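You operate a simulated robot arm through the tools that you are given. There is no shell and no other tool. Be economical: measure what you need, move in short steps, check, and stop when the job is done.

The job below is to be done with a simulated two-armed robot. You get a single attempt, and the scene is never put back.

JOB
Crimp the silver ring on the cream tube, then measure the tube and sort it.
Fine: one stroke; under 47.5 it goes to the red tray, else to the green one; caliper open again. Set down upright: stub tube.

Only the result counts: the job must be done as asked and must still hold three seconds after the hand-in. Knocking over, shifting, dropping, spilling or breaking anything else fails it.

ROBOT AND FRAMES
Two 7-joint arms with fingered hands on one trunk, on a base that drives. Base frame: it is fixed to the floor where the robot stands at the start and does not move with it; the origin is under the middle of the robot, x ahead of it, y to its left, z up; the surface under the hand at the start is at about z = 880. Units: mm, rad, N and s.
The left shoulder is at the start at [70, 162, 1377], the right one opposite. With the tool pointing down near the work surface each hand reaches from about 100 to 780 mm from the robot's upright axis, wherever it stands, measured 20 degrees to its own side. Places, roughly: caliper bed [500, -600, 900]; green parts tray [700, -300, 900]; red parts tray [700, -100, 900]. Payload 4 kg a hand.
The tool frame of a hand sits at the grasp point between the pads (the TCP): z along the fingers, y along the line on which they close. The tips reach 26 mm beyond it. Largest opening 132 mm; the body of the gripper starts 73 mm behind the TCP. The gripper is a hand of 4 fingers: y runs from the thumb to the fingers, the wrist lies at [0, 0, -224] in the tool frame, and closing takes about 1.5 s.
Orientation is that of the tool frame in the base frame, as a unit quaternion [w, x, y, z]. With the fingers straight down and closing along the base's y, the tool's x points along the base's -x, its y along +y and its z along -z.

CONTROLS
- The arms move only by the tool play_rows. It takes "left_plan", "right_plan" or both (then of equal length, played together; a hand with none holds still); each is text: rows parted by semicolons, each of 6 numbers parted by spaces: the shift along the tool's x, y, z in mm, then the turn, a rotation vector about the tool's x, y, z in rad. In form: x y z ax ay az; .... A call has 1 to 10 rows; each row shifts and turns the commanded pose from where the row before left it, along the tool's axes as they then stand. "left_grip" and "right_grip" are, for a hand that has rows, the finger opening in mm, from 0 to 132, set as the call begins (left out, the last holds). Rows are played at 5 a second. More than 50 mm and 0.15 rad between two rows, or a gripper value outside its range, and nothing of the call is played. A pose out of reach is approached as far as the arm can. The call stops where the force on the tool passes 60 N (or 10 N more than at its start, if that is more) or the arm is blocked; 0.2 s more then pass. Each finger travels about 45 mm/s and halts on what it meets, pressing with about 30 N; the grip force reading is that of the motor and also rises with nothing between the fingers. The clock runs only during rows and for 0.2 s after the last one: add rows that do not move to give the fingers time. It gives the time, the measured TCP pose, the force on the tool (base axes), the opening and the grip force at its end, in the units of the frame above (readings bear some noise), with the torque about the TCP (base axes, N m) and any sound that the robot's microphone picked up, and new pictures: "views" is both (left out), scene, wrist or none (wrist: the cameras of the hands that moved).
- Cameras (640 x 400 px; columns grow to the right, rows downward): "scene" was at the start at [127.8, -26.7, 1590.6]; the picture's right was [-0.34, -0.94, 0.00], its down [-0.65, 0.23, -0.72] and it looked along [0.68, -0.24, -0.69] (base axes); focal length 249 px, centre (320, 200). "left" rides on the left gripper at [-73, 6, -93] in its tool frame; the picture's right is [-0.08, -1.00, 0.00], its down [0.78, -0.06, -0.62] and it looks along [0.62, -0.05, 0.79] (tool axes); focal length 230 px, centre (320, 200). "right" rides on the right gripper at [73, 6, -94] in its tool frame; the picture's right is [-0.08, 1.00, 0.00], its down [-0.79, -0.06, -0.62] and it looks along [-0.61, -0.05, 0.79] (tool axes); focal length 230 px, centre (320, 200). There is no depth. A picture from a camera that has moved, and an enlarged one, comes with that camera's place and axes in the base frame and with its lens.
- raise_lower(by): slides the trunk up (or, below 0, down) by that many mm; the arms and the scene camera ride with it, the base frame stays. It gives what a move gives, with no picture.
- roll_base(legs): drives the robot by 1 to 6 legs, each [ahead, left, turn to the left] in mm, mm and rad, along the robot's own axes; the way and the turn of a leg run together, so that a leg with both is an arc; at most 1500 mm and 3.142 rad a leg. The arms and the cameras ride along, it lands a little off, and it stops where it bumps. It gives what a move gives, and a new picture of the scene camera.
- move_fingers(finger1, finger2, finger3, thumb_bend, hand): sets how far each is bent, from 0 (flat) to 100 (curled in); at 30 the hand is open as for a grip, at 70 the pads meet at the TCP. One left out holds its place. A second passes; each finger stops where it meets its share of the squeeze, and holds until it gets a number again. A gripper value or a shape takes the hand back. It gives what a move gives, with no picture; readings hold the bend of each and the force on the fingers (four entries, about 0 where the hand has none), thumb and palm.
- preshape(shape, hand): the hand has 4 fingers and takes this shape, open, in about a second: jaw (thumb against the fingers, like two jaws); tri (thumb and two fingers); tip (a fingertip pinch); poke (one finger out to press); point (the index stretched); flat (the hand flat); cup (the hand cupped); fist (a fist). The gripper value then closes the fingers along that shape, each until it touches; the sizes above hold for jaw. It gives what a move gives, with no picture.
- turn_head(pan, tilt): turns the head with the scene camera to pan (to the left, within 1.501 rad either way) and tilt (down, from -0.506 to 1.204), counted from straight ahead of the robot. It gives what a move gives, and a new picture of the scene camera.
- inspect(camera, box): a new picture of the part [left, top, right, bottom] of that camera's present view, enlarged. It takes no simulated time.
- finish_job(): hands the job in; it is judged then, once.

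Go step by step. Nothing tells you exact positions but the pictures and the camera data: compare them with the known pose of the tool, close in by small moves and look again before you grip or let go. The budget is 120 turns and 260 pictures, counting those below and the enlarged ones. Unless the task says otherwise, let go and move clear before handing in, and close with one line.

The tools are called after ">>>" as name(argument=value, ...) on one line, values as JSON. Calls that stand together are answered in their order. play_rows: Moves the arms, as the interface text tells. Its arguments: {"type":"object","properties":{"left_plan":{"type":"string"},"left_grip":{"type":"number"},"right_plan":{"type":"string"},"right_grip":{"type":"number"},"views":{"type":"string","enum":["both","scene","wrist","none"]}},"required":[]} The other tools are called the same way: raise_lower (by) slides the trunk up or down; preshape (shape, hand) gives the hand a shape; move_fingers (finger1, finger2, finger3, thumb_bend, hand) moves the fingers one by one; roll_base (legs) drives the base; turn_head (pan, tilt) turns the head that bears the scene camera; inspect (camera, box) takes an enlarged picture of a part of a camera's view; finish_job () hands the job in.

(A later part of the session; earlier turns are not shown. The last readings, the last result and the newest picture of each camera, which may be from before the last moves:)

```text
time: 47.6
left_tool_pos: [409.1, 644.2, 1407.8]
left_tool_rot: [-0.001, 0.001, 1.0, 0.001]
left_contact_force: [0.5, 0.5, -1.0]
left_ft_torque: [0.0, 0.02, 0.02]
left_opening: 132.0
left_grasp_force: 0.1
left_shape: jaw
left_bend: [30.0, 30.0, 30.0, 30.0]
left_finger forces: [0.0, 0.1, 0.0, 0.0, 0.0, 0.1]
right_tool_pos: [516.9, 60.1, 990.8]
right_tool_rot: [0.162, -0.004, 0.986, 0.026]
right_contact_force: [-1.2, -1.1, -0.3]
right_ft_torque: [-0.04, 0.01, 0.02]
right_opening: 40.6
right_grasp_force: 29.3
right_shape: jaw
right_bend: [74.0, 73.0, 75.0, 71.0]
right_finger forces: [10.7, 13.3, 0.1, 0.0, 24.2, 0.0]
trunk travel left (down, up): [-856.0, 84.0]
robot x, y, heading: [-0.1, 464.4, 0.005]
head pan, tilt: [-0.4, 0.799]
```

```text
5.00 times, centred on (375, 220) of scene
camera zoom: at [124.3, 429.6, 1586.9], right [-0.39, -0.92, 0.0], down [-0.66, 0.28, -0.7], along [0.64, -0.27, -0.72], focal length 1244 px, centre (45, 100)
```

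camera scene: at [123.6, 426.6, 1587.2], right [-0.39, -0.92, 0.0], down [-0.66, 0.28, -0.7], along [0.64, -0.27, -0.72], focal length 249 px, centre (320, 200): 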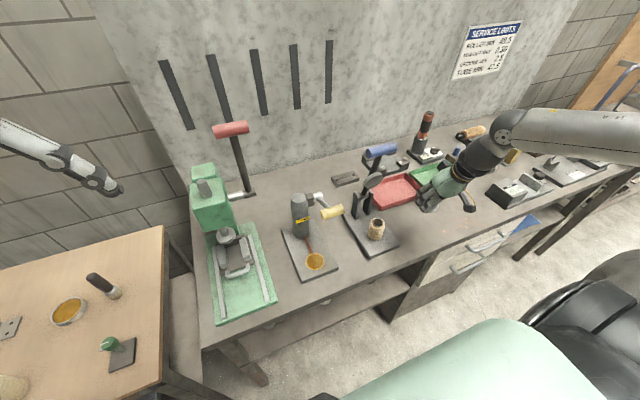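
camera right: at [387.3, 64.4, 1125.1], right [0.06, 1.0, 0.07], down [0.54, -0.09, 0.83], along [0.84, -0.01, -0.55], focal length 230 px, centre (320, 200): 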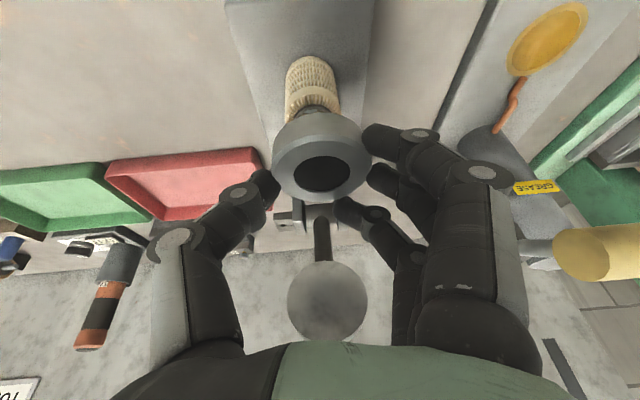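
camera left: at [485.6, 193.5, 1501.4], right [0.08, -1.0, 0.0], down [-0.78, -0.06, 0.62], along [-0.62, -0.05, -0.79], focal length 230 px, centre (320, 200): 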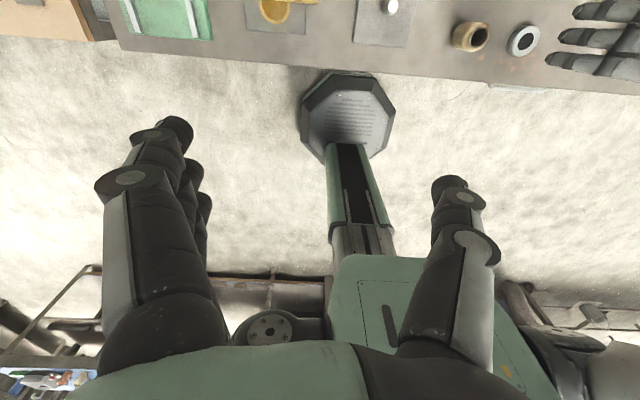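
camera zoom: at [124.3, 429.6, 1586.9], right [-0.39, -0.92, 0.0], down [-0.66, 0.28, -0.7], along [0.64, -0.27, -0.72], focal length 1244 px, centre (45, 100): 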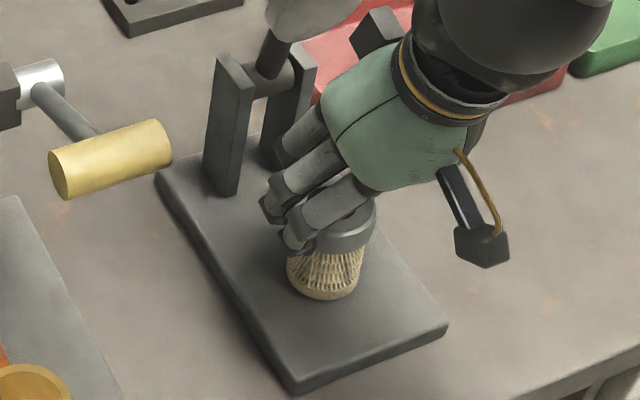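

The ring has met the tube and shifted a little in the grip. I'll lower a few more millimetres with a 1 mm move back in y and watch the force.

>>> play_rows(right_plan="0.6 -1.2 1.9 0 0 0;0.6 -0.1 1.9 0 0 0;0 0 0 0 0 0", views="none")

>>> inspect(camera="right", box=[240, 40, 400, 220])

>>> inspect(camera="scene", box=[360, 210, 400, 250])

```text
time: 48.4
left_tool_pos: [407.2, 645.7, 1408.9]
left_tool_rot: [0.0, 0.0, 1.0, 0.001]
left_contact_force: [0.2, 0.7, 0.1]
left_ft_torque: [0.0, 0.0, -0.02]
left_opening: 131.9
left_grasp_force: 0.1
left_shape: jaw
left_bend: [30.0, 30.0, 30.0, 30.0]
left_finger forces: [0.1, 0.1, 0.1, 0.0, 0.0, 0.1]
right_tool_pos: [518.3, 59.5, 991.1]
right_tool_rot: [0.164, -0.004, 0.986, 0.024]
right_contact_force: [-2.1, -1.4, 6.6]
right_ft_torque: [0.01, 0.02, 0.03]
right_opening: 40.8
right_grasp_force: 30.0
right_shape: jaw
right_bend: [74.0, 73.0, 75.0, 71.0]
right_finger forces: [11.3, 14.3, 0.0, 0.0, 26.1, 0.0]
trunk travel left (down, up): [-856.0, 84.0]
robot x, y, heading: [-1.0, 461.9, 0.003]
head pan, tilt: [-0.4, 0.799]
```

```text
2.22 times, centred on (320, 130) of right
camera zoom: at [418.9, 61.6, 1053.9], right [0.06, 1.0, 0.07], down [0.54, -0.09, 0.83], along [0.84, -0.01, -0.55], focal length 511 px, centre (320, 356)
```

zoom: 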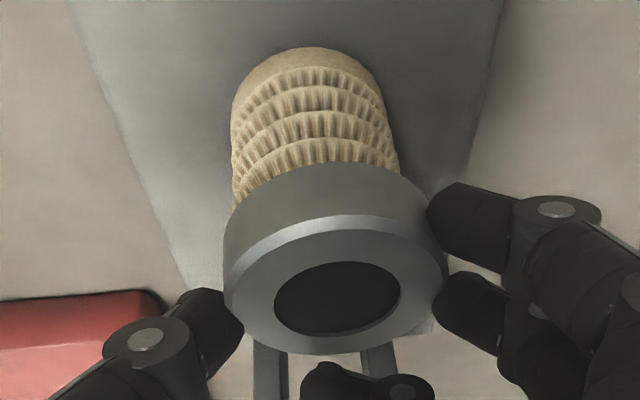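

```text
10.00 times, centred on (380, 230) of scene
camera zoom: at [122.0, 431.4, 1587.6], right [-0.39, -0.92, 0.0], down [-0.66, 0.28, -0.7], along [0.64, -0.27, -0.72], focal length 2487 px, centre (-280, -100)
```

zoom: 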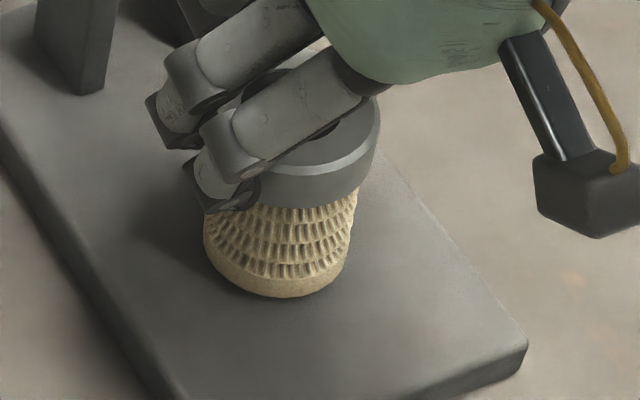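

The ring now rests level on the tube top, within about 1.5 mm of centre and with about 7 N of contact. I'll open the hand.

>>> play_rows(right_plan="-0.3 0 -0.9 0 0 0;0 0 0 0 0 0;0 0 0 0 0 0;0 0 0 0 0 0;0 0 0 0 0 0;0 0 0 0 0 0;0 0 0 0 0 0;0 0 0 0 0 0", right_grip=132, views="wrist")

>>> inspect(camera="right", box=[240, 40, 400, 220])

>>> inspect(camera="scene", box=[360, 200, 400, 250])

```text
time: 50.2
left_tool_pos: [408.1, 645.7, 1408.2]
left_tool_rot: [0.0, 0.001, 1.0, 0.001]
left_contact_force: [0.8, 0.3, 0.7]
left_ft_torque: [-0.01, 0.0, 0.01]
left_opening: 131.8
left_grasp_force: 0.1
left_shape: jaw
left_bend: [30.0, 30.0, 30.0, 30.0]
left_finger forces: [0.1, 0.0, 0.0, 0.0, 0.1, 0.0]
right_tool_pos: [519.4, 58.5, 988.9]
right_tool_rot: [0.164, -0.003, 0.986, 0.025]
right_contact_force: [-0.9, -0.1, -0.2]
right_ft_torque: [0.01, -0.03, 0.0]
right_opening: 131.9
right_grasp_force: 0.0
right_shape: jaw
right_bend: [30.0, 30.0, 30.0, 30.0]
right_finger forces: [0.0, 0.0, 0.1, 0.0, 0.1, 0.1]
trunk travel left (down, up): [-856.0, 84.0]
robot x, y, heading: [-2.4, 460.4, -0.001]
head pan, tilt: [-0.4, 0.799]
camera right: at [419.8, 61.5, 1054.6], right [0.06, 1.0, 0.07], down [0.54, -0.09, 0.83], along [0.84, -0.01, -0.55], focal length 230 px, centre (320, 200)
```

right: 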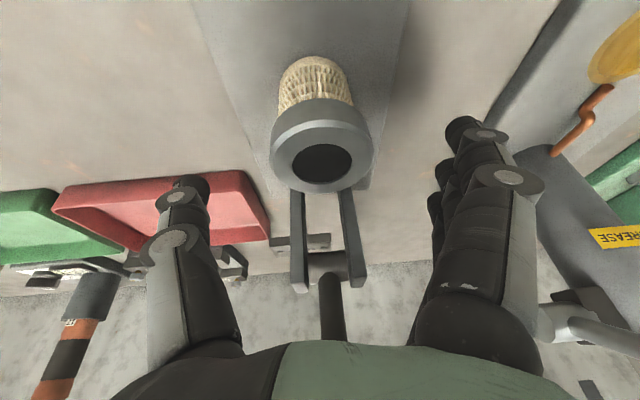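

```text
2.22 times, centred on (320, 130) of right
camera zoom: at [419.8, 61.5, 1054.6], right [0.06, 1.0, 0.07], down [0.54, -0.09, 0.83], along [0.84, -0.01, -0.55], focal length 511 px, centre (320, 356)
```

zoom: 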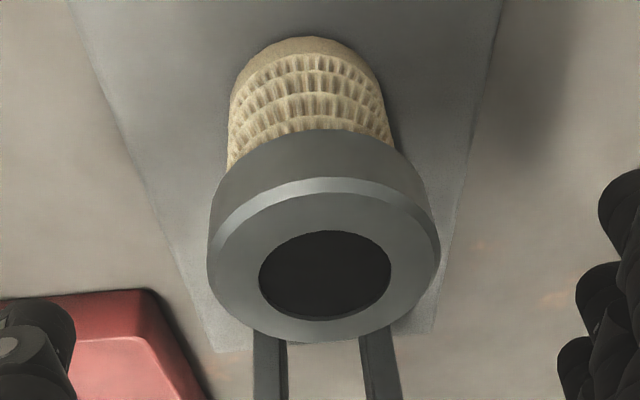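

```text
8.00 times, centred on (380, 225) of scene
camera zoom: at [123.6, 430.9, 1587.4], right [-0.39, -0.92, 0.0], down [-0.66, 0.28, -0.7], along [0.64, -0.27, -0.72], focal length 1990 px, centre (-160, 0)
```

zoom: 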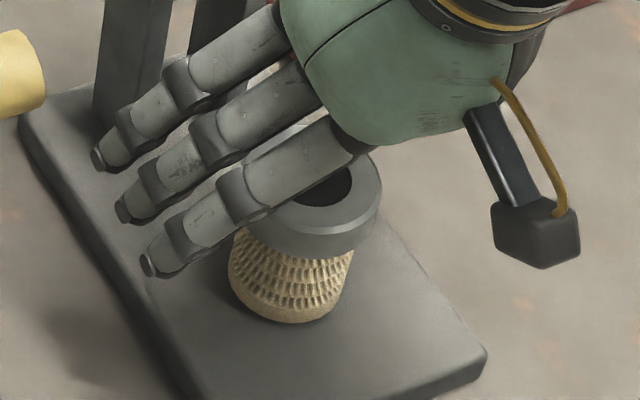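

The ring has settled level over the tube end. I'll withdraw the hand up and back, straighten it and form a fist for the lever.

>>> play_rows(right_plan="0 0 -25 0 0 0;0 0 -40 0 0 0;0 0 -45 0 0 0;45 0 -15 0 0 0;45 0 -15 0 0 0;0 0 0 0.05 0 0;0 0 0 0 0.12 0;0 0 0 0 0.12 0;0 0 0 0 0.09 0;0 0 0 0 0 0", views="scene")

>>> inspect(camera="scene", box=[330, 130, 430, 270])

>>> inspect(camera="right", box=[220, 20, 480, 300])

```text
time: 52.4
left_tool_pos: [408.0, 643.4, 1408.4]
left_tool_rot: [0.0, 0.0, 1.0, 0.001]
left_contact_force: [0.0, 0.3, -0.9]
left_ft_torque: [0.05, 0.01, -0.02]
left_opening: 131.8
left_grasp_force: 0.1
left_shape: jaw
left_bend: [30.0, 30.0, 30.0, 30.0]
left_finger forces: [0.0, 0.1, 0.0, 0.0, 0.0, 0.1]
right_tool_pos: [387.9, 52.1, 1092.3]
right_tool_rot: [-0.002, 0.001, 1.0, 0.001]
right_contact_force: [0.5, 0.1, 0.6]
right_ft_torque: [0.02, -0.01, 0.0]
right_opening: 131.8
right_grasp_force: 0.1
right_shape: jaw
right_bend: [30.0, 30.0, 30.0, 30.0]
right_finger forces: [0.0, 0.0, 0.0, 0.1, 0.0, 0.0]
trunk travel left (down, up): [-856.0, 84.0]
robot x, y, heading: [-0.5, 462.1, 0.002]
head pan, tilt: [-0.4, 0.799]
camera scene: at [123.5, 429.7, 1587.3], right [-0.39, -0.92, 0.0], down [-0.66, 0.28, -0.7], along [0.64, -0.27, -0.72], focal length 249 px, centre (320, 200)
```

scene: 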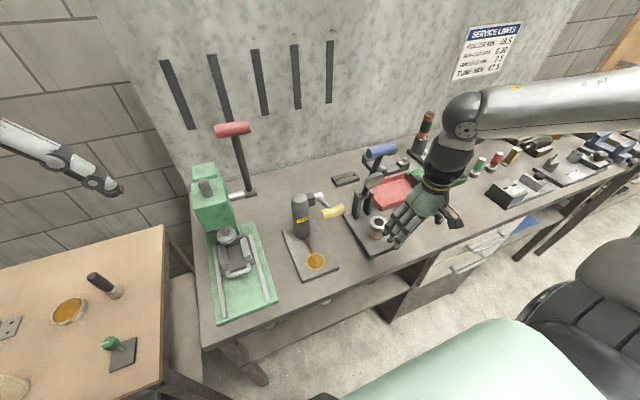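

```text
2.86 times, centred on (380, 200) of scene
camera zoom: at [123.5, 429.7, 1587.3], right [-0.39, -0.92, 0.0], down [-0.66, 0.28, -0.7], along [0.64, -0.27, -0.72], focal length 711 px, centre (149, 200)
```

zoom: 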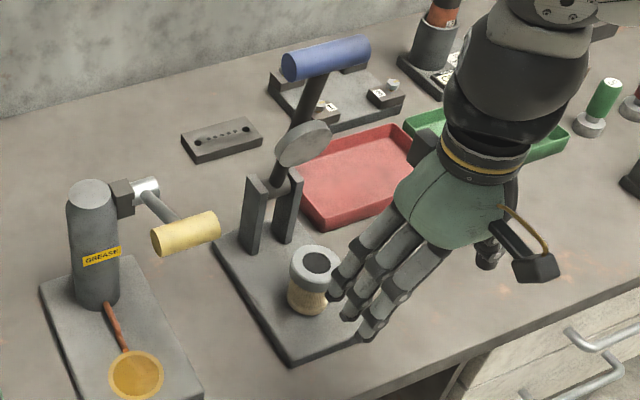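

```text
1.43 times, centred on (350, 160) of right
camera zoom: at [315.5, 59.0, 1185.9], right [0.08, 1.0, 0.0], down [0.79, -0.06, 0.62], along [0.61, -0.05, -0.79], focal length 329 px, centre (277, 257)
```

zoom: 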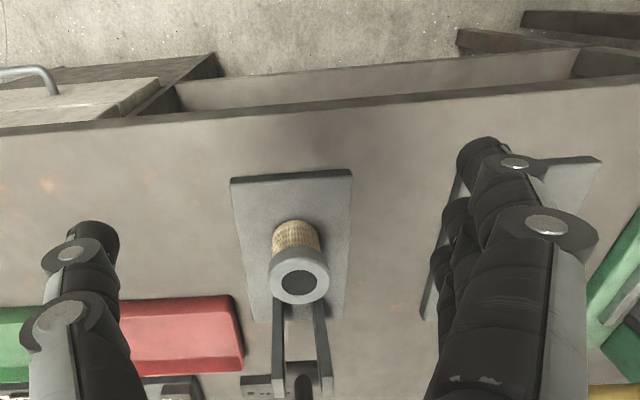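

The handle is at about (570,63,1204), the disc at about (577,62,1089) and the pivot near (604,62,1005). The lever is therefore about 200 mm long and swings from 10° to roughly horizontal. I'll form the fist and raise the hand.

>>> preshape(shape="fist", hand="right")

>>> play_rows(right_plan="0 0 -45 0 0 0;0 -30 -35 0 0 0;0 -40 -25 0 0 0;0 0 -45 0 0 0;0 0 -45 0 0 0;0 0 -25 0 0 0;0 0 0 0 0 0", views="both")

>>> inspect(camera="scene", box=[330, 60, 510, 260])

```text
time: 53.3
left_tool_pos: [407.5, 646.1, 1411.0]
left_tool_rot: [0.0, 0.001, 1.0, 0.001]
left_contact_force: [-0.1, 0.3, -0.3]
left_ft_torque: [0.01, 0.01, 0.0]
left_opening: 132.1
left_grasp_force: 0.1
left_shape: jaw
left_bend: [30.0, 30.0, 30.0, 30.0]
left_finger forces: [0.0, 0.1, 0.0, 0.0, 0.0, 0.0]
right_tool_pos: [387.0, 53.5, 1094.4]
right_tool_rot: [-0.001, 0.0, 1.0, 0.0]
right_contact_force: [-0.3, -0.3, -0.3]
right_ft_torque: [0.01, 0.0, 0.01]
right_opening: 0.1
right_grasp_force: 0.0
right_shape: fist
right_bend: [100.0, 100.0, 99.0, 54.0]
right_finger forces: [0.1, 0.1, 0.0, 0.1, 0.1, 0.0]
trunk travel left (down, up): [-856.0, 84.0]
robot x, y, heading: [1.5, 462.4, -0.001]
head pan, tilt: [-0.4, 0.799]
```

```text
time: 54.9
left_tool_pos: [408.3, 646.1, 1410.3]
left_tool_rot: [-0.001, 0.0, 1.0, 0.001]
left_contact_force: [0.1, 0.3, -0.2]
left_ft_torque: [0.0, 0.0, 0.02]
left_opening: 131.8
left_grasp_force: 0.0
left_shape: jaw
left_bend: [30.0, 30.0, 30.0, 30.0]
left_finger forces: [0.0, 0.0, 0.0, 0.0, 0.0, 0.0]
right_tool_pos: [388.6, -18.1, 1314.4]
right_tool_rot: [-0.001, 0.001, 1.0, 0.0]
right_contact_force: [0.5, -0.3, 0.2]
right_ft_torque: [0.0, -0.01, 0.01]
right_opening: 0.0
right_grasp_force: 0.1
right_shape: fist
right_bend: [100.0, 100.0, 98.0, 54.0]
right_finger forces: [0.0, 0.0, 0.0, 0.0, 0.0, 0.0]
trunk travel left (down, up): [-856.0, 84.0]
robot x, y, heading: [0.8, 460.3, 0.003]
head pan, tilt: [-0.4, 0.799]
camera scene: at [123.8, 430.3, 1587.3], right [-0.39, -0.92, 0.0], down [-0.66, 0.28, -0.7], along [0.64, -0.27, -0.72], focal length 249 px, centre (320, 200)
camera right: at [316.7, -11.6, 1406.7], right [0.08, 1.0, 0.0], down [0.79, -0.06, 0.62], along [0.61, -0.05, -0.79], focal length 230 px, centre (320, 200)
```

scene: 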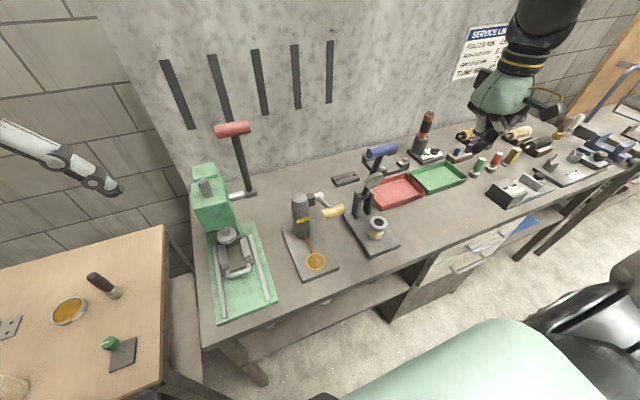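
right: 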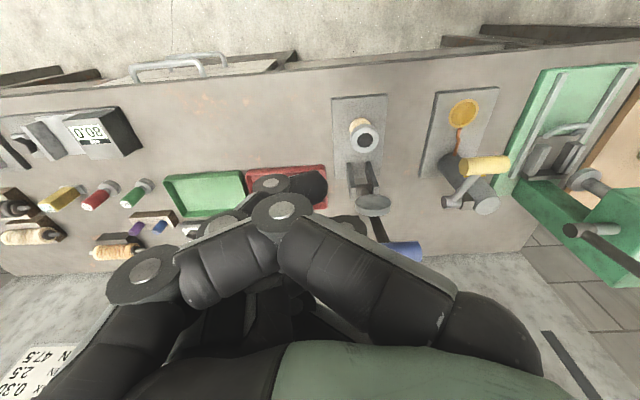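

```text
2.00 times, centred on (420, 160) of scene
camera zoom: at [123.8, 430.3, 1587.3], right [-0.39, -0.92, 0.0], down [-0.66, 0.28, -0.7], along [0.64, -0.27, -0.72], focal length 497 px, centre (120, 280)
```

zoom: 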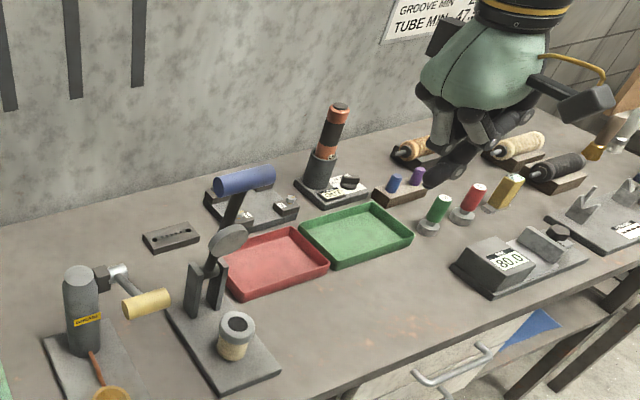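

In the fist the thumb sticks out below the knuckles. I'll open the thumb aside so that the curled knuckles take the load.

>>> move_fingers(hand="right", thumb_bend=0)

>>> inspect(camera="scene", box=[450, 30, 590, 180])

>>> inspect(camera="right", box=[0, 100, 640, 400])

```text
time: 55.9
left_tool_pos: [407.2, 645.8, 1410.0]
left_tool_rot: [0.0, 0.0, 1.0, 0.001]
left_contact_force: [-0.8, 0.2, -0.1]
left_ft_torque: [0.0, -0.01, -0.01]
left_opening: 132.0
left_grasp_force: 0.0
left_shape: jaw
left_bend: [30.0, 30.0, 30.0, 30.0]
left_finger forces: [0.0, 0.0, 0.1, 0.0, 0.0, 0.1]
right_tool_pos: [389.5, -19.1, 1314.0]
right_tool_rot: [-0.001, 0.0, 1.0, 0.0]
right_contact_force: [0.7, -0.2, 0.4]
right_ft_torque: [-0.01, 0.01, -0.01]
right_opening: 91.8
right_grasp_force: 0.0
right_shape: fingers
right_bend: [100.0, 100.0, 98.0, 0.0]
right_finger forces: [0.0, 0.0, 0.0, 0.0, 0.0, 0.0]
trunk travel left (down, up): [-856.0, 84.0]
robot x, y, heading: [2.0, 458.8, 0.002]
head pan, tilt: [-0.4, 0.799]
```

```text
2.67 times, centred on (520, 105) of scene
camera zoom: at [123.2, 431.0, 1587.4], right [-0.39, -0.92, 0.0], down [-0.66, 0.28, -0.7], along [0.64, -0.27, -0.72], focal length 663 px, centre (-213, 453)
```

zoom: 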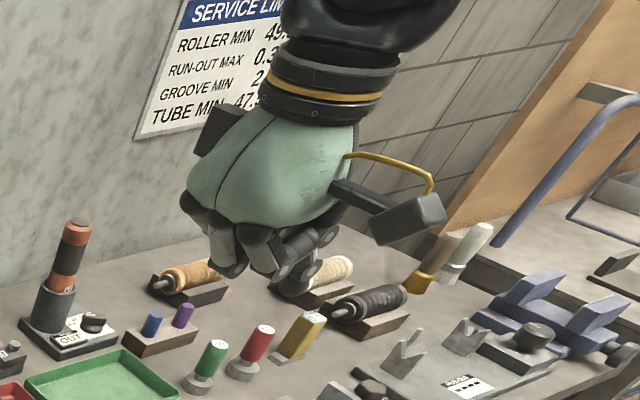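

```text
1.00 times, centred on (320, 250) of right (not enlarged: the box is as wide or as high as the picture)
camera zoom: at [316.2, -10.9, 1406.7], right [0.08, 1.0, 0.0], down [0.79, -0.06, 0.62], along [0.61, -0.05, -0.79], focal length 230 px, centre (320, 150)
```

zoom: 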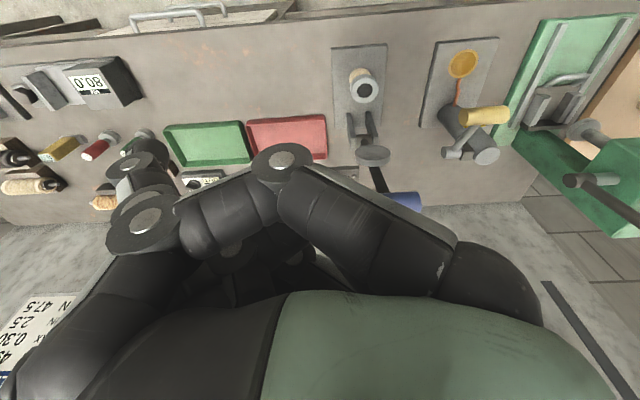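

The fist is compact now. I'll pass over the handle and come down behind it, with about 20 mm of clearance.

>>> play_rows(right_plan="-42 12.3 0 0 0 0;-42 12.3 0 0 0 0;-42 12.3 0 0 0 0;-42 12.3 0 0 0 0;-42 12.3 0 0 0 0;-42 12.3 0 0 0 0;0 0 0 0 0 0", views="both")

>>> inspect(camera="scene", box=[330, 60, 470, 260])

```text
time: 57.5
left_tool_pos: [407.6, 645.9, 1409.0]
left_tool_rot: [0.0, 0.001, 1.0, 0.0]
left_contact_force: [-0.1, 0.0, 0.6]
left_ft_torque: [-0.01, 0.01, -0.02]
left_opening: 131.8
left_grasp_force: 0.1
left_shape: jaw
left_bend: [30.0, 30.0, 30.0, 30.0]
left_finger forces: [0.0, 0.0, 0.1, 0.0, 0.1, 0.0]
right_tool_pos: [598.8, 54.9, 1284.5]
right_tool_rot: [0.005, 0.001, 1.0, 0.001]
right_contact_force: [0.0, -0.4, 0.1]
right_ft_torque: [0.03, -0.03, 0.02]
right_opening: 91.9
right_grasp_force: 0.1
right_shape: fingers
right_bend: [100.0, 100.0, 98.0, 0.0]
right_finger forces: [0.0, 0.1, 0.0, 0.0, 0.0, 0.0]
right hand out of reach, approached as far as the arm can: row 5, 6
trunk travel left (down, up): [-856.0, 84.0]
robot x, y, heading: [-0.8, 464.1, 0.001]
head pan, tilt: [-0.4, 0.799]
camera scene: at [122.4, 431.4, 1587.5], right [-0.39, -0.92, 0.0], down [-0.66, 0.28, -0.7], along [0.64, -0.27, -0.72], focal length 249 px, centre (320, 200)
camera right: at [526.1, 61.3, 1375.9], right [0.08, 1.0, 0.0], down [0.78, -0.06, 0.62], along [0.62, -0.05, -0.78], focal length 230 px, centre (320, 200)
```

scene: 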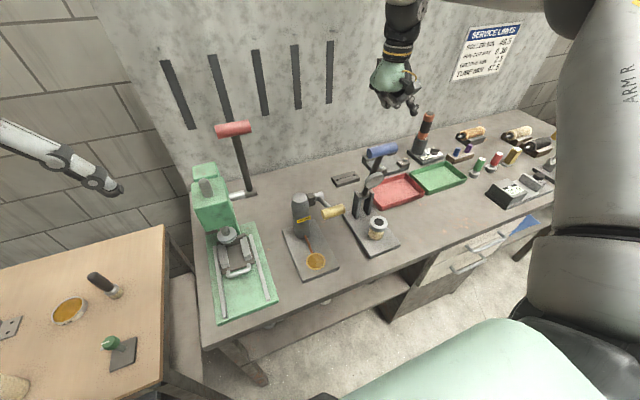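
right: 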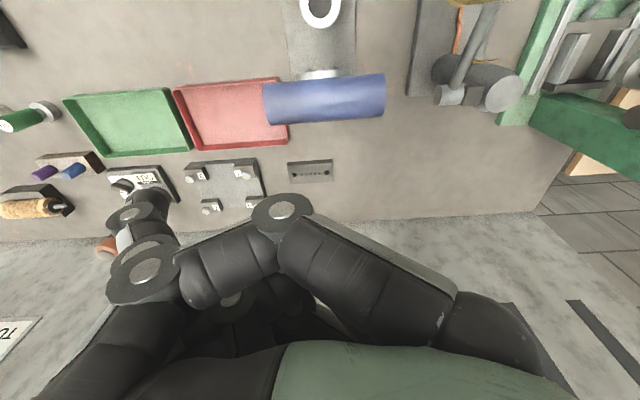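

```text
2.00 times, centred on (400, 160) of scene
camera zoom: at [122.4, 431.4, 1587.5], right [-0.39, -0.92, 0.0], down [-0.66, 0.28, -0.7], along [0.64, -0.27, -0.72], focal length 497 px, centre (160, 280)
```

zoom: 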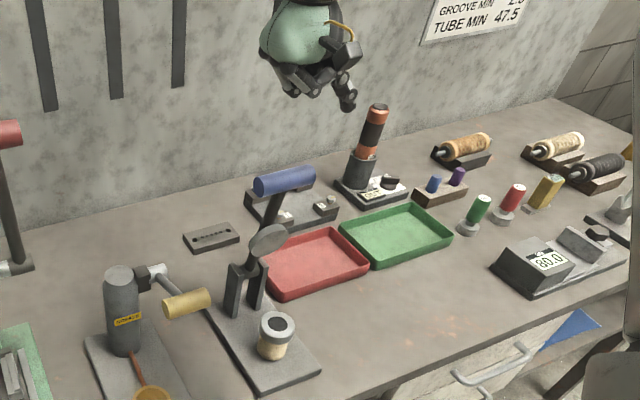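

The arm is at full stretch there. I'll drive the base forward 90 mm to gain reach; the hand is still well above the handle.

>>> roll_base(legs=[[90, 0, 0]])

```text
time: 58.6
left_tool_pos: [488.4, 646.2, 1411.7]
left_tool_rot: [0.004, 0.001, 1.0, 0.001]
left_contact_force: [-0.4, -0.9, 0.7]
left_ft_torque: [0.03, -0.07, 0.0]
left_opening: 131.9
left_grasp_force: 0.0
left_shape: jaw
left_bend: [30.0, 30.0, 30.0, 30.0]
left_finger forces: [0.1, 0.0, 0.1, 0.1, 0.0, 0.1]
right_tool_pos: [681.2, 54.9, 1288.1]
right_tool_rot: [0.007, 0.001, 1.0, 0.001]
right_contact_force: [0.0, 0.6, 0.5]
right_ft_torque: [0.01, -0.04, 0.02]
right_opening: 92.2
right_grasp_force: 0.0
right_shape: fingers
right_bend: [100.0, 100.0, 98.0, 0.0]
right_finger forces: [0.0, 0.0, 0.0, 0.0, 0.0, 0.1]
trunk travel left (down, up): [-856.0, 84.0]
robot x, y, heading: [87.4, 464.4, 0.001]
head pan, tilt: [-0.4, 0.799]
camera scene: at [202.3, 431.2, 1588.3], right [-0.39, -0.92, 0.0], down [-0.66, 0.28, -0.7], along [0.65, -0.27, -0.71], focal length 249 px, centre (320, 200)
```

scene: 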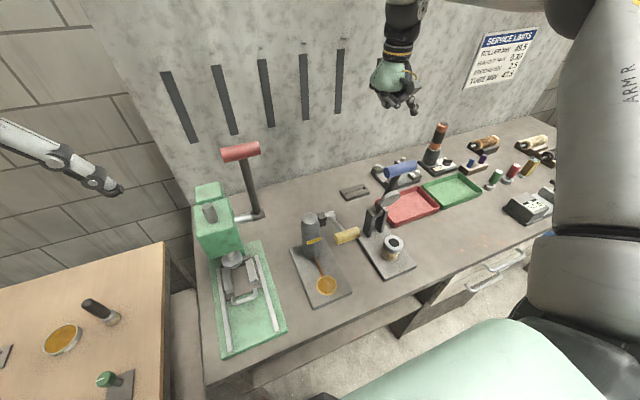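

Now with reach in hand, I'll go down behind the handle.

>>> play_rows(right_plan="18 0 20 0 0 0;18 0 25 0 0 0;0 0 40 0 0 0;0 0 40 0 0 0;0 0 0 0 0 0;0 0 0 0 0 0", views="both")

>>> inspect(camera="scene", box=[340, 60, 460, 260])

```text
time: 60.0
left_tool_pos: [496.2, 646.2, 1409.0]
left_tool_rot: [0.0, 0.001, 1.0, 0.0]
left_contact_force: [0.6, 0.5, -0.1]
left_ft_torque: [-0.02, 0.05, 0.02]
left_opening: 132.1
left_grasp_force: 0.1
left_shape: jaw
left_bend: [30.0, 30.0, 30.0, 30.0]
left_finger forces: [0.1, 0.0, 0.1, 0.0, 0.1, 0.1]
right_tool_pos: [652.7, 53.2, 1157.8]
right_tool_rot: [0.004, 0.001, 1.0, 0.001]
right_contact_force: [0.1, 0.9, 0.0]
right_ft_torque: [0.01, 0.01, -0.02]
right_opening: 92.3
right_grasp_force: 0.1
right_shape: fingers
right_bend: [100.0, 100.0, 98.0, 0.0]
right_finger forces: [0.0, 0.0, 0.0, 0.1, 0.0, 0.1]
trunk travel left (down, up): [-856.0, 84.0]
robot x, y, heading: [87.6, 461.8, -0.0]
head pan, tilt: [-0.4, 0.799]
camera scene: at [211.6, 431.5, 1587.4], right [-0.39, -0.92, 0.0], down [-0.66, 0.28, -0.7], along [0.64, -0.27, -0.72], focal length 249 px, centre (320, 200)
camera right: at [579.4, 60.0, 1249.9], right [0.08, 1.0, 0.0], down [0.78, -0.06, 0.62], along [0.62, -0.05, -0.78], focal length 230 px, centre (320, 200)
```

scene: 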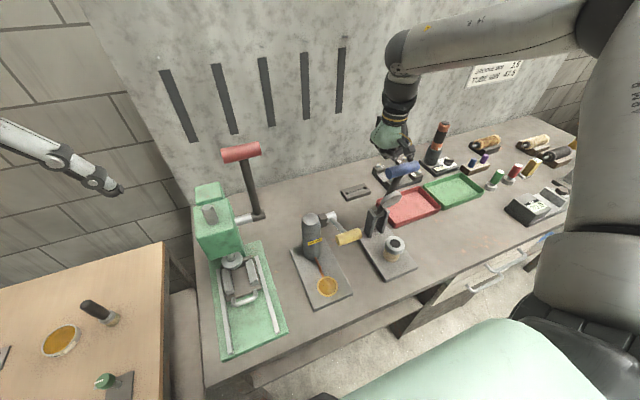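
right: 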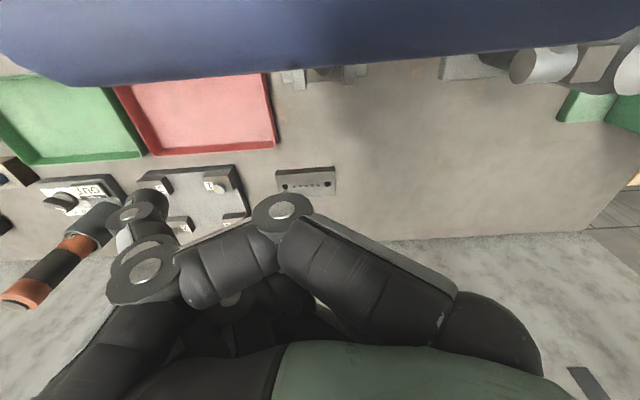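

```text
2.00 times, centred on (400, 160) of scene
camera zoom: at [211.6, 431.5, 1587.4], right [-0.39, -0.92, 0.0], down [-0.66, 0.28, -0.7], along [0.64, -0.27, -0.72], focal length 497 px, centre (160, 280)
```

zoom: 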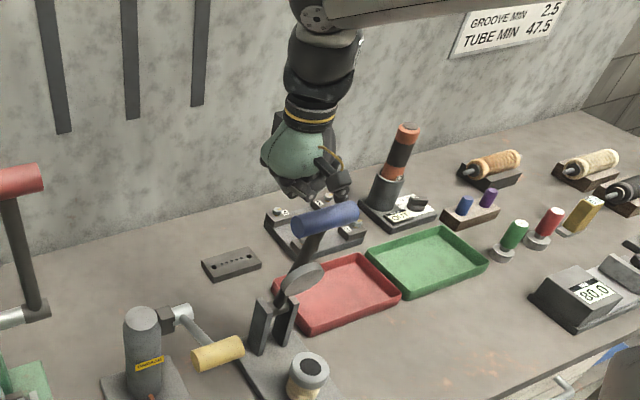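

The fist is behind the handle (its back edge is near x≈588). I'll start the stroke by moving towards the robot until contact and the first part of the swing.

>>> play_rows(right_plan="16 3 0 0 0 0;16 2 0 0 0 0;16 0 0 0 0 0;16 0 0 0 0 0;16 0 0 0 0 0;16 0 4 0 0 0", views="both")

>>> inspect(camera="scene", box=[340, 60, 460, 260])

```text
time: 61.4
left_tool_pos: [495.4, 645.0, 1409.9]
left_tool_rot: [0.0, 0.001, 1.0, 0.0]
left_contact_force: [0.0, -0.8, 0.4]
left_ft_torque: [-0.01, 0.0, 0.03]
left_opening: 131.8
left_grasp_force: 0.1
left_shape: jaw
left_bend: [30.0, 30.0, 30.0, 30.0]
left_finger forces: [0.1, 0.0, 0.0, 0.0, 0.0, 0.0]
right_tool_pos: [557.5, 60.6, 1155.0]
right_tool_rot: [0.004, 0.001, 1.0, 0.001]
right_contact_force: [-0.1, -0.2, 0.8]
right_ft_torque: [-0.01, 0.02, -0.01]
right_opening: 92.0
right_grasp_force: 0.8
right_shape: fingers
right_bend: [100.0, 100.0, 98.0, 0.0]
right_finger forces: [0.7, 0.0, 0.0, 0.1, 0.1, 0.0]
trunk travel left (down, up): [-856.0, 84.0]
robot x, y, heading: [85.5, 459.2, -0.003]
head pan, tilt: [-0.4, 0.799]
camera scene: at [211.4, 430.6, 1587.4], right [-0.39, -0.92, 0.0], down [-0.66, 0.28, -0.7], along [0.64, -0.27, -0.72], focal length 249 px, centre (320, 200)
camera right: at [484.4, 66.8, 1246.6], right [0.08, 1.0, 0.0], down [0.78, -0.06, 0.62], along [0.62, -0.05, -0.78], focal length 230 px, centre (320, 200)
```

scene: 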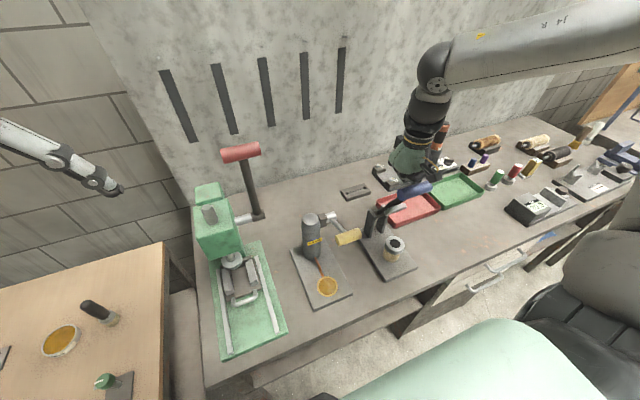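
right: 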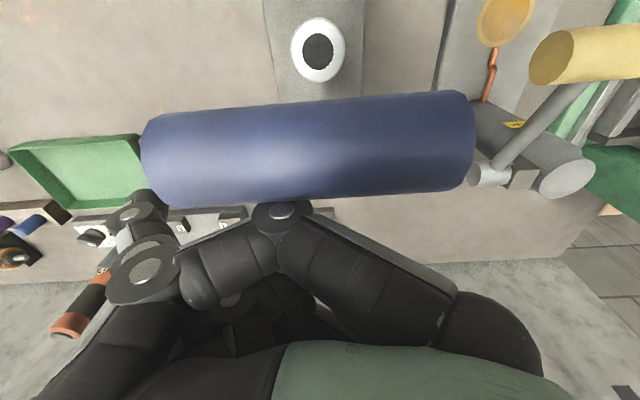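

```text
2.00 times, centred on (400, 160) of scene
camera zoom: at [211.4, 430.6, 1587.4], right [-0.39, -0.92, 0.0], down [-0.66, 0.28, -0.7], along [0.64, -0.27, -0.72], focal length 497 px, centre (160, 280)
```

zoom: 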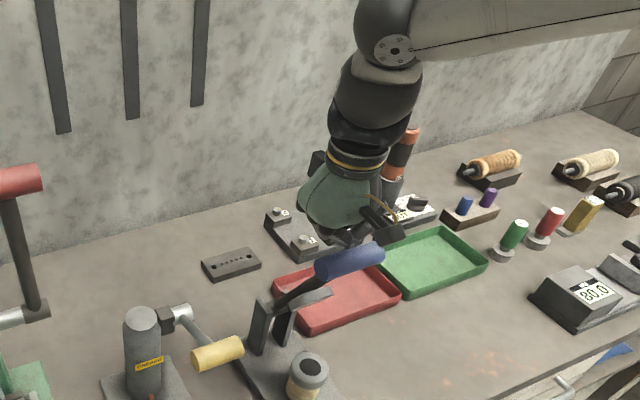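

The lever follows the fist at low force, now at about 26°. I'll continue along the arc.

>>> play_rows(right_plan="11 0 2 0 0 0;11 0 3 0 0 0;11 0 3.5 0 0 0;11 0 3.5 0 0 0;14 0 10 0 0 0;14 0 11 0 0 0;14 0 13 0 0 0;14 0 13 0 0 0", views="both")

>>> inspect(camera="scene", box=[340, 100, 460, 280])

```text
time: 63.2
left_tool_pos: [495.7, 645.3, 1409.9]
left_tool_rot: [0.0, 0.0, 1.0, 0.001]
left_contact_force: [0.2, -0.2, 0.0]
left_ft_torque: [-0.01, -0.01, -0.01]
left_opening: 131.8
left_grasp_force: 0.0
left_shape: jaw
left_bend: [30.0, 30.0, 30.0, 30.0]
left_finger forces: [0.0, 0.0, 0.0, 0.0, 0.0, 0.0]
right_tool_pos: [458.0, 60.6, 1094.0]
right_tool_rot: [0.005, 0.001, 1.0, 0.0]
right_contact_force: [0.3, 0.3, 0.9]
right_ft_torque: [0.0, 0.01, 0.0]
right_opening: 92.2
right_grasp_force: 0.9
right_shape: fingers
right_bend: [100.0, 100.0, 98.0, 0.0]
right_finger forces: [0.5, 0.0, 0.1, 0.0, 0.0, 0.1]
trunk travel left (down, up): [-856.0, 84.0]
robot x, y, heading: [87.2, 461.7, 0.0]
head pan, tilt: [-0.4, 0.799]
camera scene: at [211.0, 430.5, 1587.5], right [-0.39, -0.92, 0.0], down [-0.66, 0.28, -0.7], along [0.64, -0.27, -0.72], focal length 249 px, centre (320, 200)
camera right: at [385.0, 67.0, 1185.7], right [0.08, 1.0, 0.0], down [0.78, -0.06, 0.62], along [0.62, -0.05, -0.78], focal length 230 px, centre (320, 200)
```

scene: 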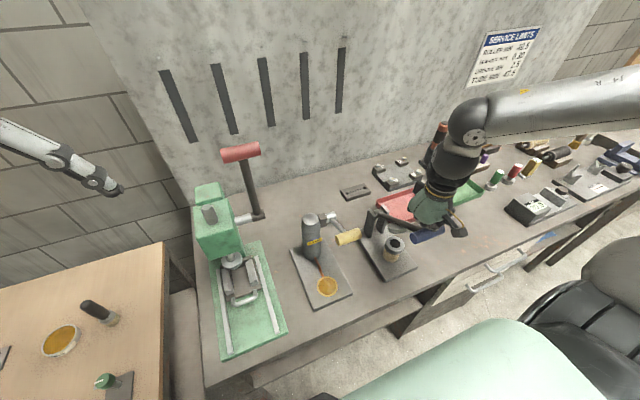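
right: 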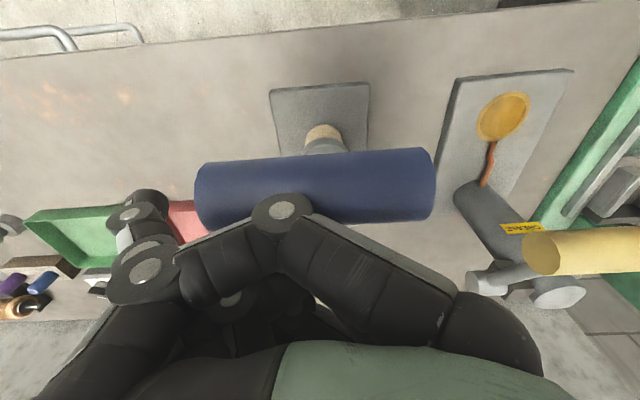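

```text
2.22 times, centred on (400, 190) of scene
camera zoom: at [211.0, 430.5, 1587.5], right [-0.39, -0.92, 0.0], down [-0.66, 0.28, -0.7], along [0.64, -0.27, -0.72], focal length 553 px, centre (142, 222)
```

zoom: 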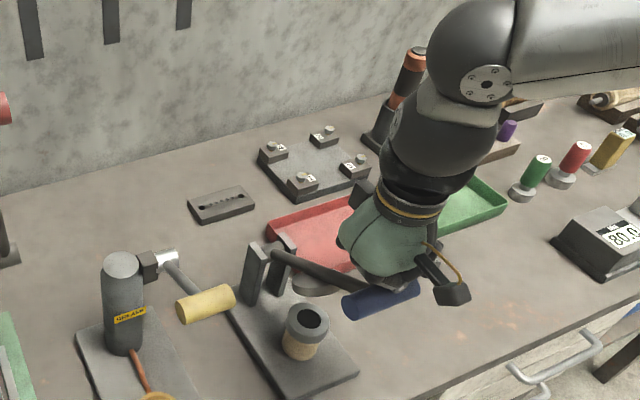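

The lever is at about 57°. I'll continue to about 80° and check how the disc approaches the ring.

>>> play_rows(right_plan="9 0 11 0 0 0;9 0 12 0 0 0;8 0 12 0 0 0;8 0 14 0 0 0;7 0 15 0 0 0;0 0 0 0 0 0", views="both")

>>> inspect(camera="scene", box=[340, 150, 460, 290])

```text
time: 64.6
left_tool_pos: [496.8, 646.8, 1409.4]
left_tool_rot: [-0.001, 0.001, 1.0, 0.001]
left_contact_force: [0.1, 0.8, 0.4]
left_ft_torque: [-0.04, 0.0, -0.04]
left_opening: 132.0
left_grasp_force: 0.1
left_shape: jaw
left_bend: [30.0, 30.0, 30.0, 30.0]
left_finger forces: [0.0, 0.1, 0.1, 0.1, 0.0, 0.1]
right_tool_pos: [416.2, 61.5, 1030.8]
right_tool_rot: [0.004, 0.001, 1.0, 0.0]
right_contact_force: [0.1, -0.2, 1.0]
right_ft_torque: [0.02, 0.0, 0.01]
right_opening: 92.3
right_grasp_force: 0.4
right_shape: fingers
right_bend: [100.0, 100.0, 98.0, 0.0]
right_finger forces: [0.0, 0.8, 0.1, 0.1, 0.0, 0.0]
trunk travel left (down, up): [-856.0, 84.0]
robot x, y, heading: [88.7, 462.0, -0.0]
head pan, tilt: [-0.4, 0.799]
camera scene: at [211.8, 431.3, 1587.4], right [-0.39, -0.92, 0.0], down [-0.66, 0.28, -0.7], along [0.64, -0.27, -0.72], focal length 249 px, centre (320, 200)
camera right: at [343.8, 67.0, 1122.0], right [0.08, 1.0, 0.0], down [0.78, -0.06, 0.62], along [0.62, -0.05, -0.78], focal length 230 px, centre (320, 200)
```

scene: 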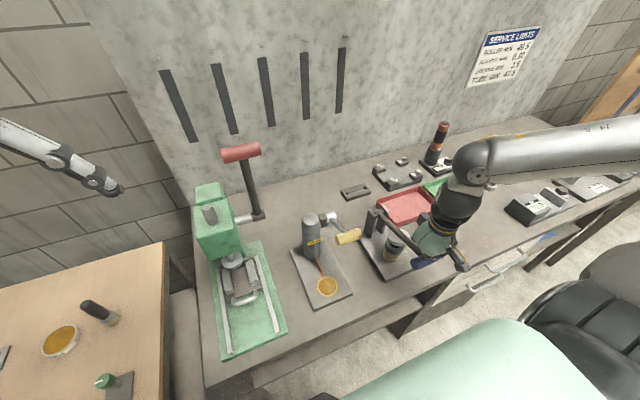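
right: 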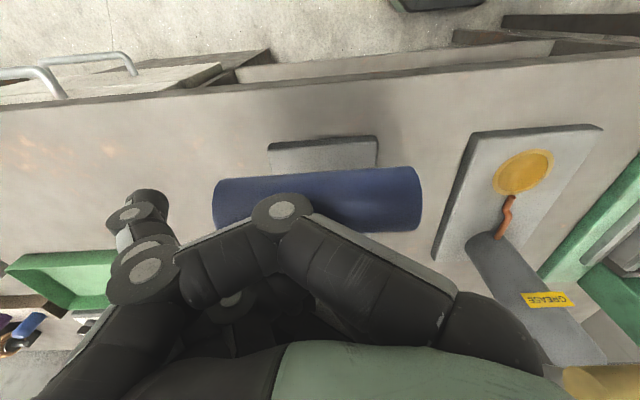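

```text
2.86 times, centred on (400, 220) of scene
camera zoom: at [211.8, 431.3, 1587.4], right [-0.39, -0.92, 0.0], down [-0.66, 0.28, -0.7], along [0.64, -0.27, -0.72], focal length 711 px, centre (91, 143)
```

zoom: 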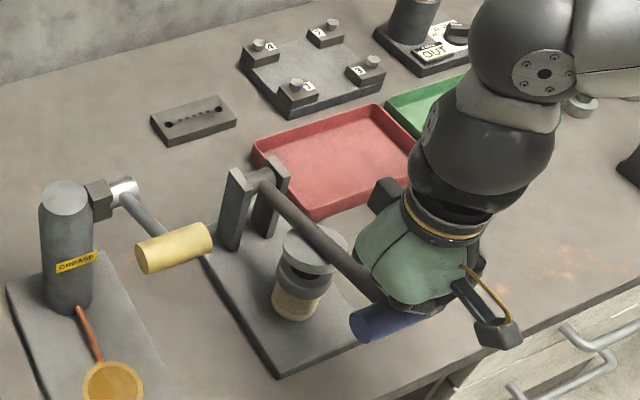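

The disc is nicely centred just above the ring. Now the actual press: straight down at the handle in one continuous motion, watching force and sound.

>>> play_rows(right_plan="2 0 7 0 0 0;2 0 7 0 0 0;1 0 7 0 0 0;1 0 7 0 0 0;0 0 7 0 0 0;0 0 7 0 0 0;0 0 7 0 0 0", views="scene")

>>> inspect(camera="scene", box=[340, 180, 440, 290])

```text
time: 66.2
left_tool_pos: [496.2, 646.6, 1410.1]
left_tool_rot: [0.0, 0.0, 1.0, 0.001]
left_contact_force: [-0.3, -0.2, 0.0]
left_ft_torque: [-0.01, -0.02, 0.02]
left_opening: 131.8
left_grasp_force: 0.0
left_shape: jaw
left_bend: [30.0, 30.0, 30.0, 30.0]
left_finger forces: [0.0, 0.0, 0.0, 0.0, 0.0, 0.0]
right_tool_pos: [411.8, 60.0, 980.0]
right_tool_rot: [0.005, 0.001, 1.0, 0.001]
right_contact_force: [-0.4, 0.5, 2.6]
right_ft_torque: [0.0, 0.0, 0.02]
right_opening: 92.1
right_grasp_force: 0.1
right_shape: fingers
right_bend: [100.0, 100.0, 98.0, 0.0]
right_finger forces: [0.0, 1.6, 0.0, 0.0, 0.0, 0.0]
trunk travel left (down, up): [-856.0, 84.0]
robot x, y, heading: [90.0, 465.3, 0.004]
head pan, tilt: [-0.4, 0.799]
camera scene: at [211.7, 431.2, 1587.4], right [-0.39, -0.92, 0.0], down [-0.66, 0.28, -0.7], along [0.64, -0.27, -0.72], focal length 249 px, centre (320, 200)
```

scene: 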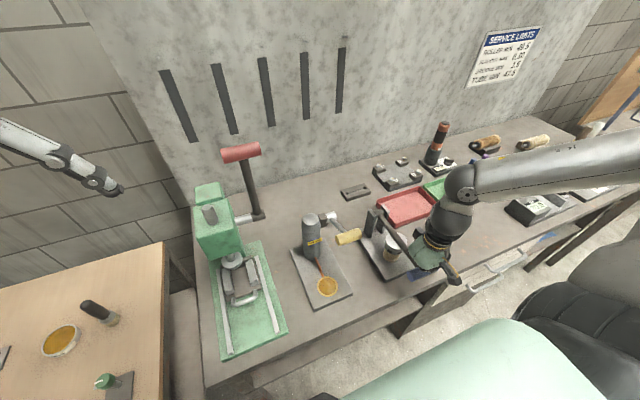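

```text
3.64 times, centred on (390, 235) of scene
camera zoom: at [211.7, 431.2, 1587.4], right [-0.39, -0.92, 0.0], down [-0.66, 0.28, -0.7], along [0.64, -0.27, -0.72], focal length 904 px, centre (66, 73)
```

zoom: 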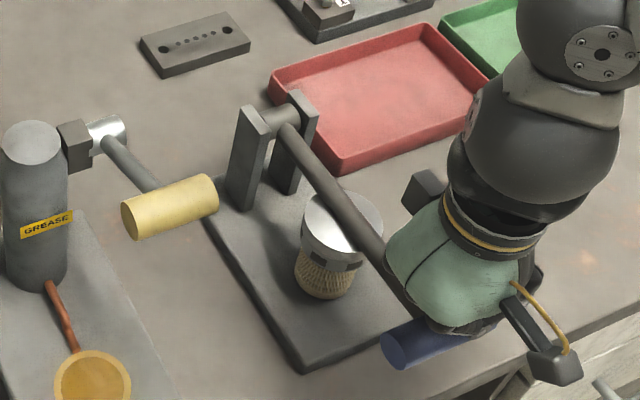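

The disc is on the ring. I'll keep pressing down.

>>> play_rows(right_plan="0 0 4 0 0 0;0 0 4 0 0 0;0 0 4 0 0 0;0 0 4 0 0 0;0 0 4 0 0 0", views="none")

>>> inspect(camera="scene", box=[340, 180, 440, 290])

```text
time: 66.9
left_tool_pos: [493.1, 647.7, 1409.6]
left_tool_rot: [0.001, 0.0, 1.0, 0.0]
left_contact_force: [0.2, -0.3, 0.2]
left_ft_torque: [-0.01, 0.02, -0.03]
left_opening: 132.0
left_grasp_force: 0.0
left_shape: jaw
left_bend: [30.0, 30.0, 30.0, 30.0]
left_finger forces: [0.0, 0.0, 0.0, 0.1, 0.0, 0.0]
right_tool_pos: [417.5, 64.3, 976.2]
right_tool_rot: [0.012, -0.001, 1.0, 0.001]
right_contact_force: [-1.0, 2.3, 24.3]
right_ft_torque: [-0.1, -0.01, 0.02]
right_opening: 92.3
right_grasp_force: 12.1
right_shape: fingers
right_bend: [100.0, 100.0, 98.0, 0.0]
right_finger forces: [0.0, 24.4, 0.0, 0.0, 0.0, 0.1]
trunk travel left (down, up): [-856.0, 84.0]
robot x, y, heading: [86.6, 459.8, -0.002]
head pan, tilt: [-0.4, 0.799]
stopped in row 3 (right hand): the force on the tool passed its limit at 68 N (the readings are from after the stop); the commanded pose is now the measured one
```

```text
3.64 times, centred on (390, 235) of scene
camera zoom: at [209.9, 433.6, 1587.5], right [-0.39, -0.92, 0.0], down [-0.66, 0.28, -0.7], along [0.64, -0.27, -0.72], focal length 904 px, centre (66, 73)
```

zoom: 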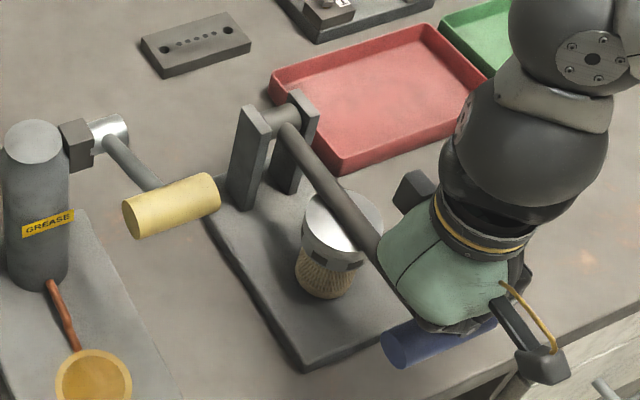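

Resistance has built to 68 N at the handle with no sound yet. I'll press on gently in 1 mm steps without letting up.

>>> play_rows(right_plan="0 0 1 0 0 0;0 0 1 0 0 0;0 0 1 0 0 0;0 0 1 0 0 0;0 0 0 0 0 0", views="none")

```text
time: 67.9
left_tool_pos: [493.1, 647.6, 1409.5]
left_tool_rot: [0.001, 0.0, 1.0, 0.0]
left_contact_force: [0.2, -0.2, 0.0]
left_ft_torque: [0.02, 0.0, -0.02]
left_opening: 131.7
left_grasp_force: 0.1
left_shape: jaw
left_bend: [30.0, 30.0, 30.0, 30.0]
left_finger forces: [0.0, 0.0, 0.1, 0.0, 0.0, 0.0]
right_tool_pos: [418.5, 65.0, 975.2]
right_tool_rot: [0.014, -0.003, 1.0, -0.001]
right_contact_force: [-7.0, 5.8, 38.0]
right_ft_torque: [-0.23, -0.16, -0.01]
right_opening: 91.9
right_grasp_force: 18.7
right_shape: fingers
right_bend: [100.0, 100.0, 98.0, 0.0]
right_finger forces: [0.0, 37.6, 0.0, 0.1, 0.0, 0.0]
trunk travel left (down, up): [-856.0, 84.0]
robot x, y, heading: [88.1, 458.6, 0.006]
head pan, tilt: [-0.4, 0.799]
stopped in row 4 (right hand): the force on the tool passed its limit at 62 N (the readings are from after the stop); the commanded pose is now the measured one
```

It's now stiff, and dark marks have appeared on the ring, so the crimp may have happened. I'll zoom in before pressing harder.

>>> inspect(camera="scene", box=[370, 225, 410, 265])

>>> inspect(camera="right", box=[200, 80, 440, 260])

```text
10.00 times, centred on (390, 245) of scene
camera zoom: at [207.3, 434.4, 1587.7], right [-0.39, -0.92, 0.0], down [-0.66, 0.28, -0.7], along [0.64, -0.27, -0.71], focal length 2487 px, centre (-380, -250)
```

zoom: 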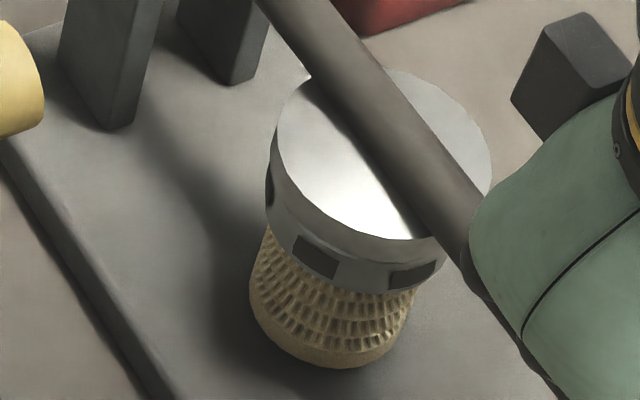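

```text
2.22 times, centred on (320, 170) of right
camera zoom: at [342.9, 71.1, 1065.6], right [0.07, 1.0, 0.0], down [0.77, -0.06, 0.64], along [0.64, -0.04, -0.77], focal length 511 px, centre (320, 267)
```

zoom: 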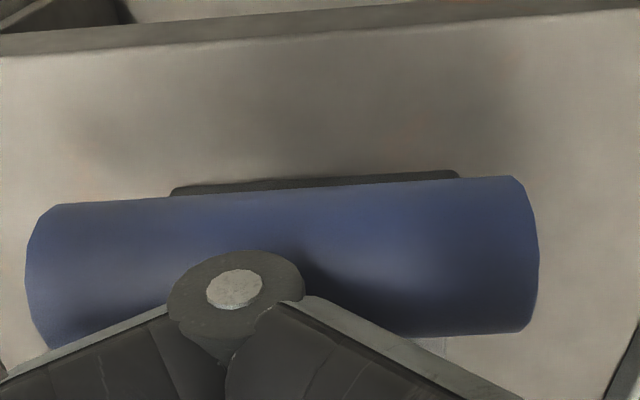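

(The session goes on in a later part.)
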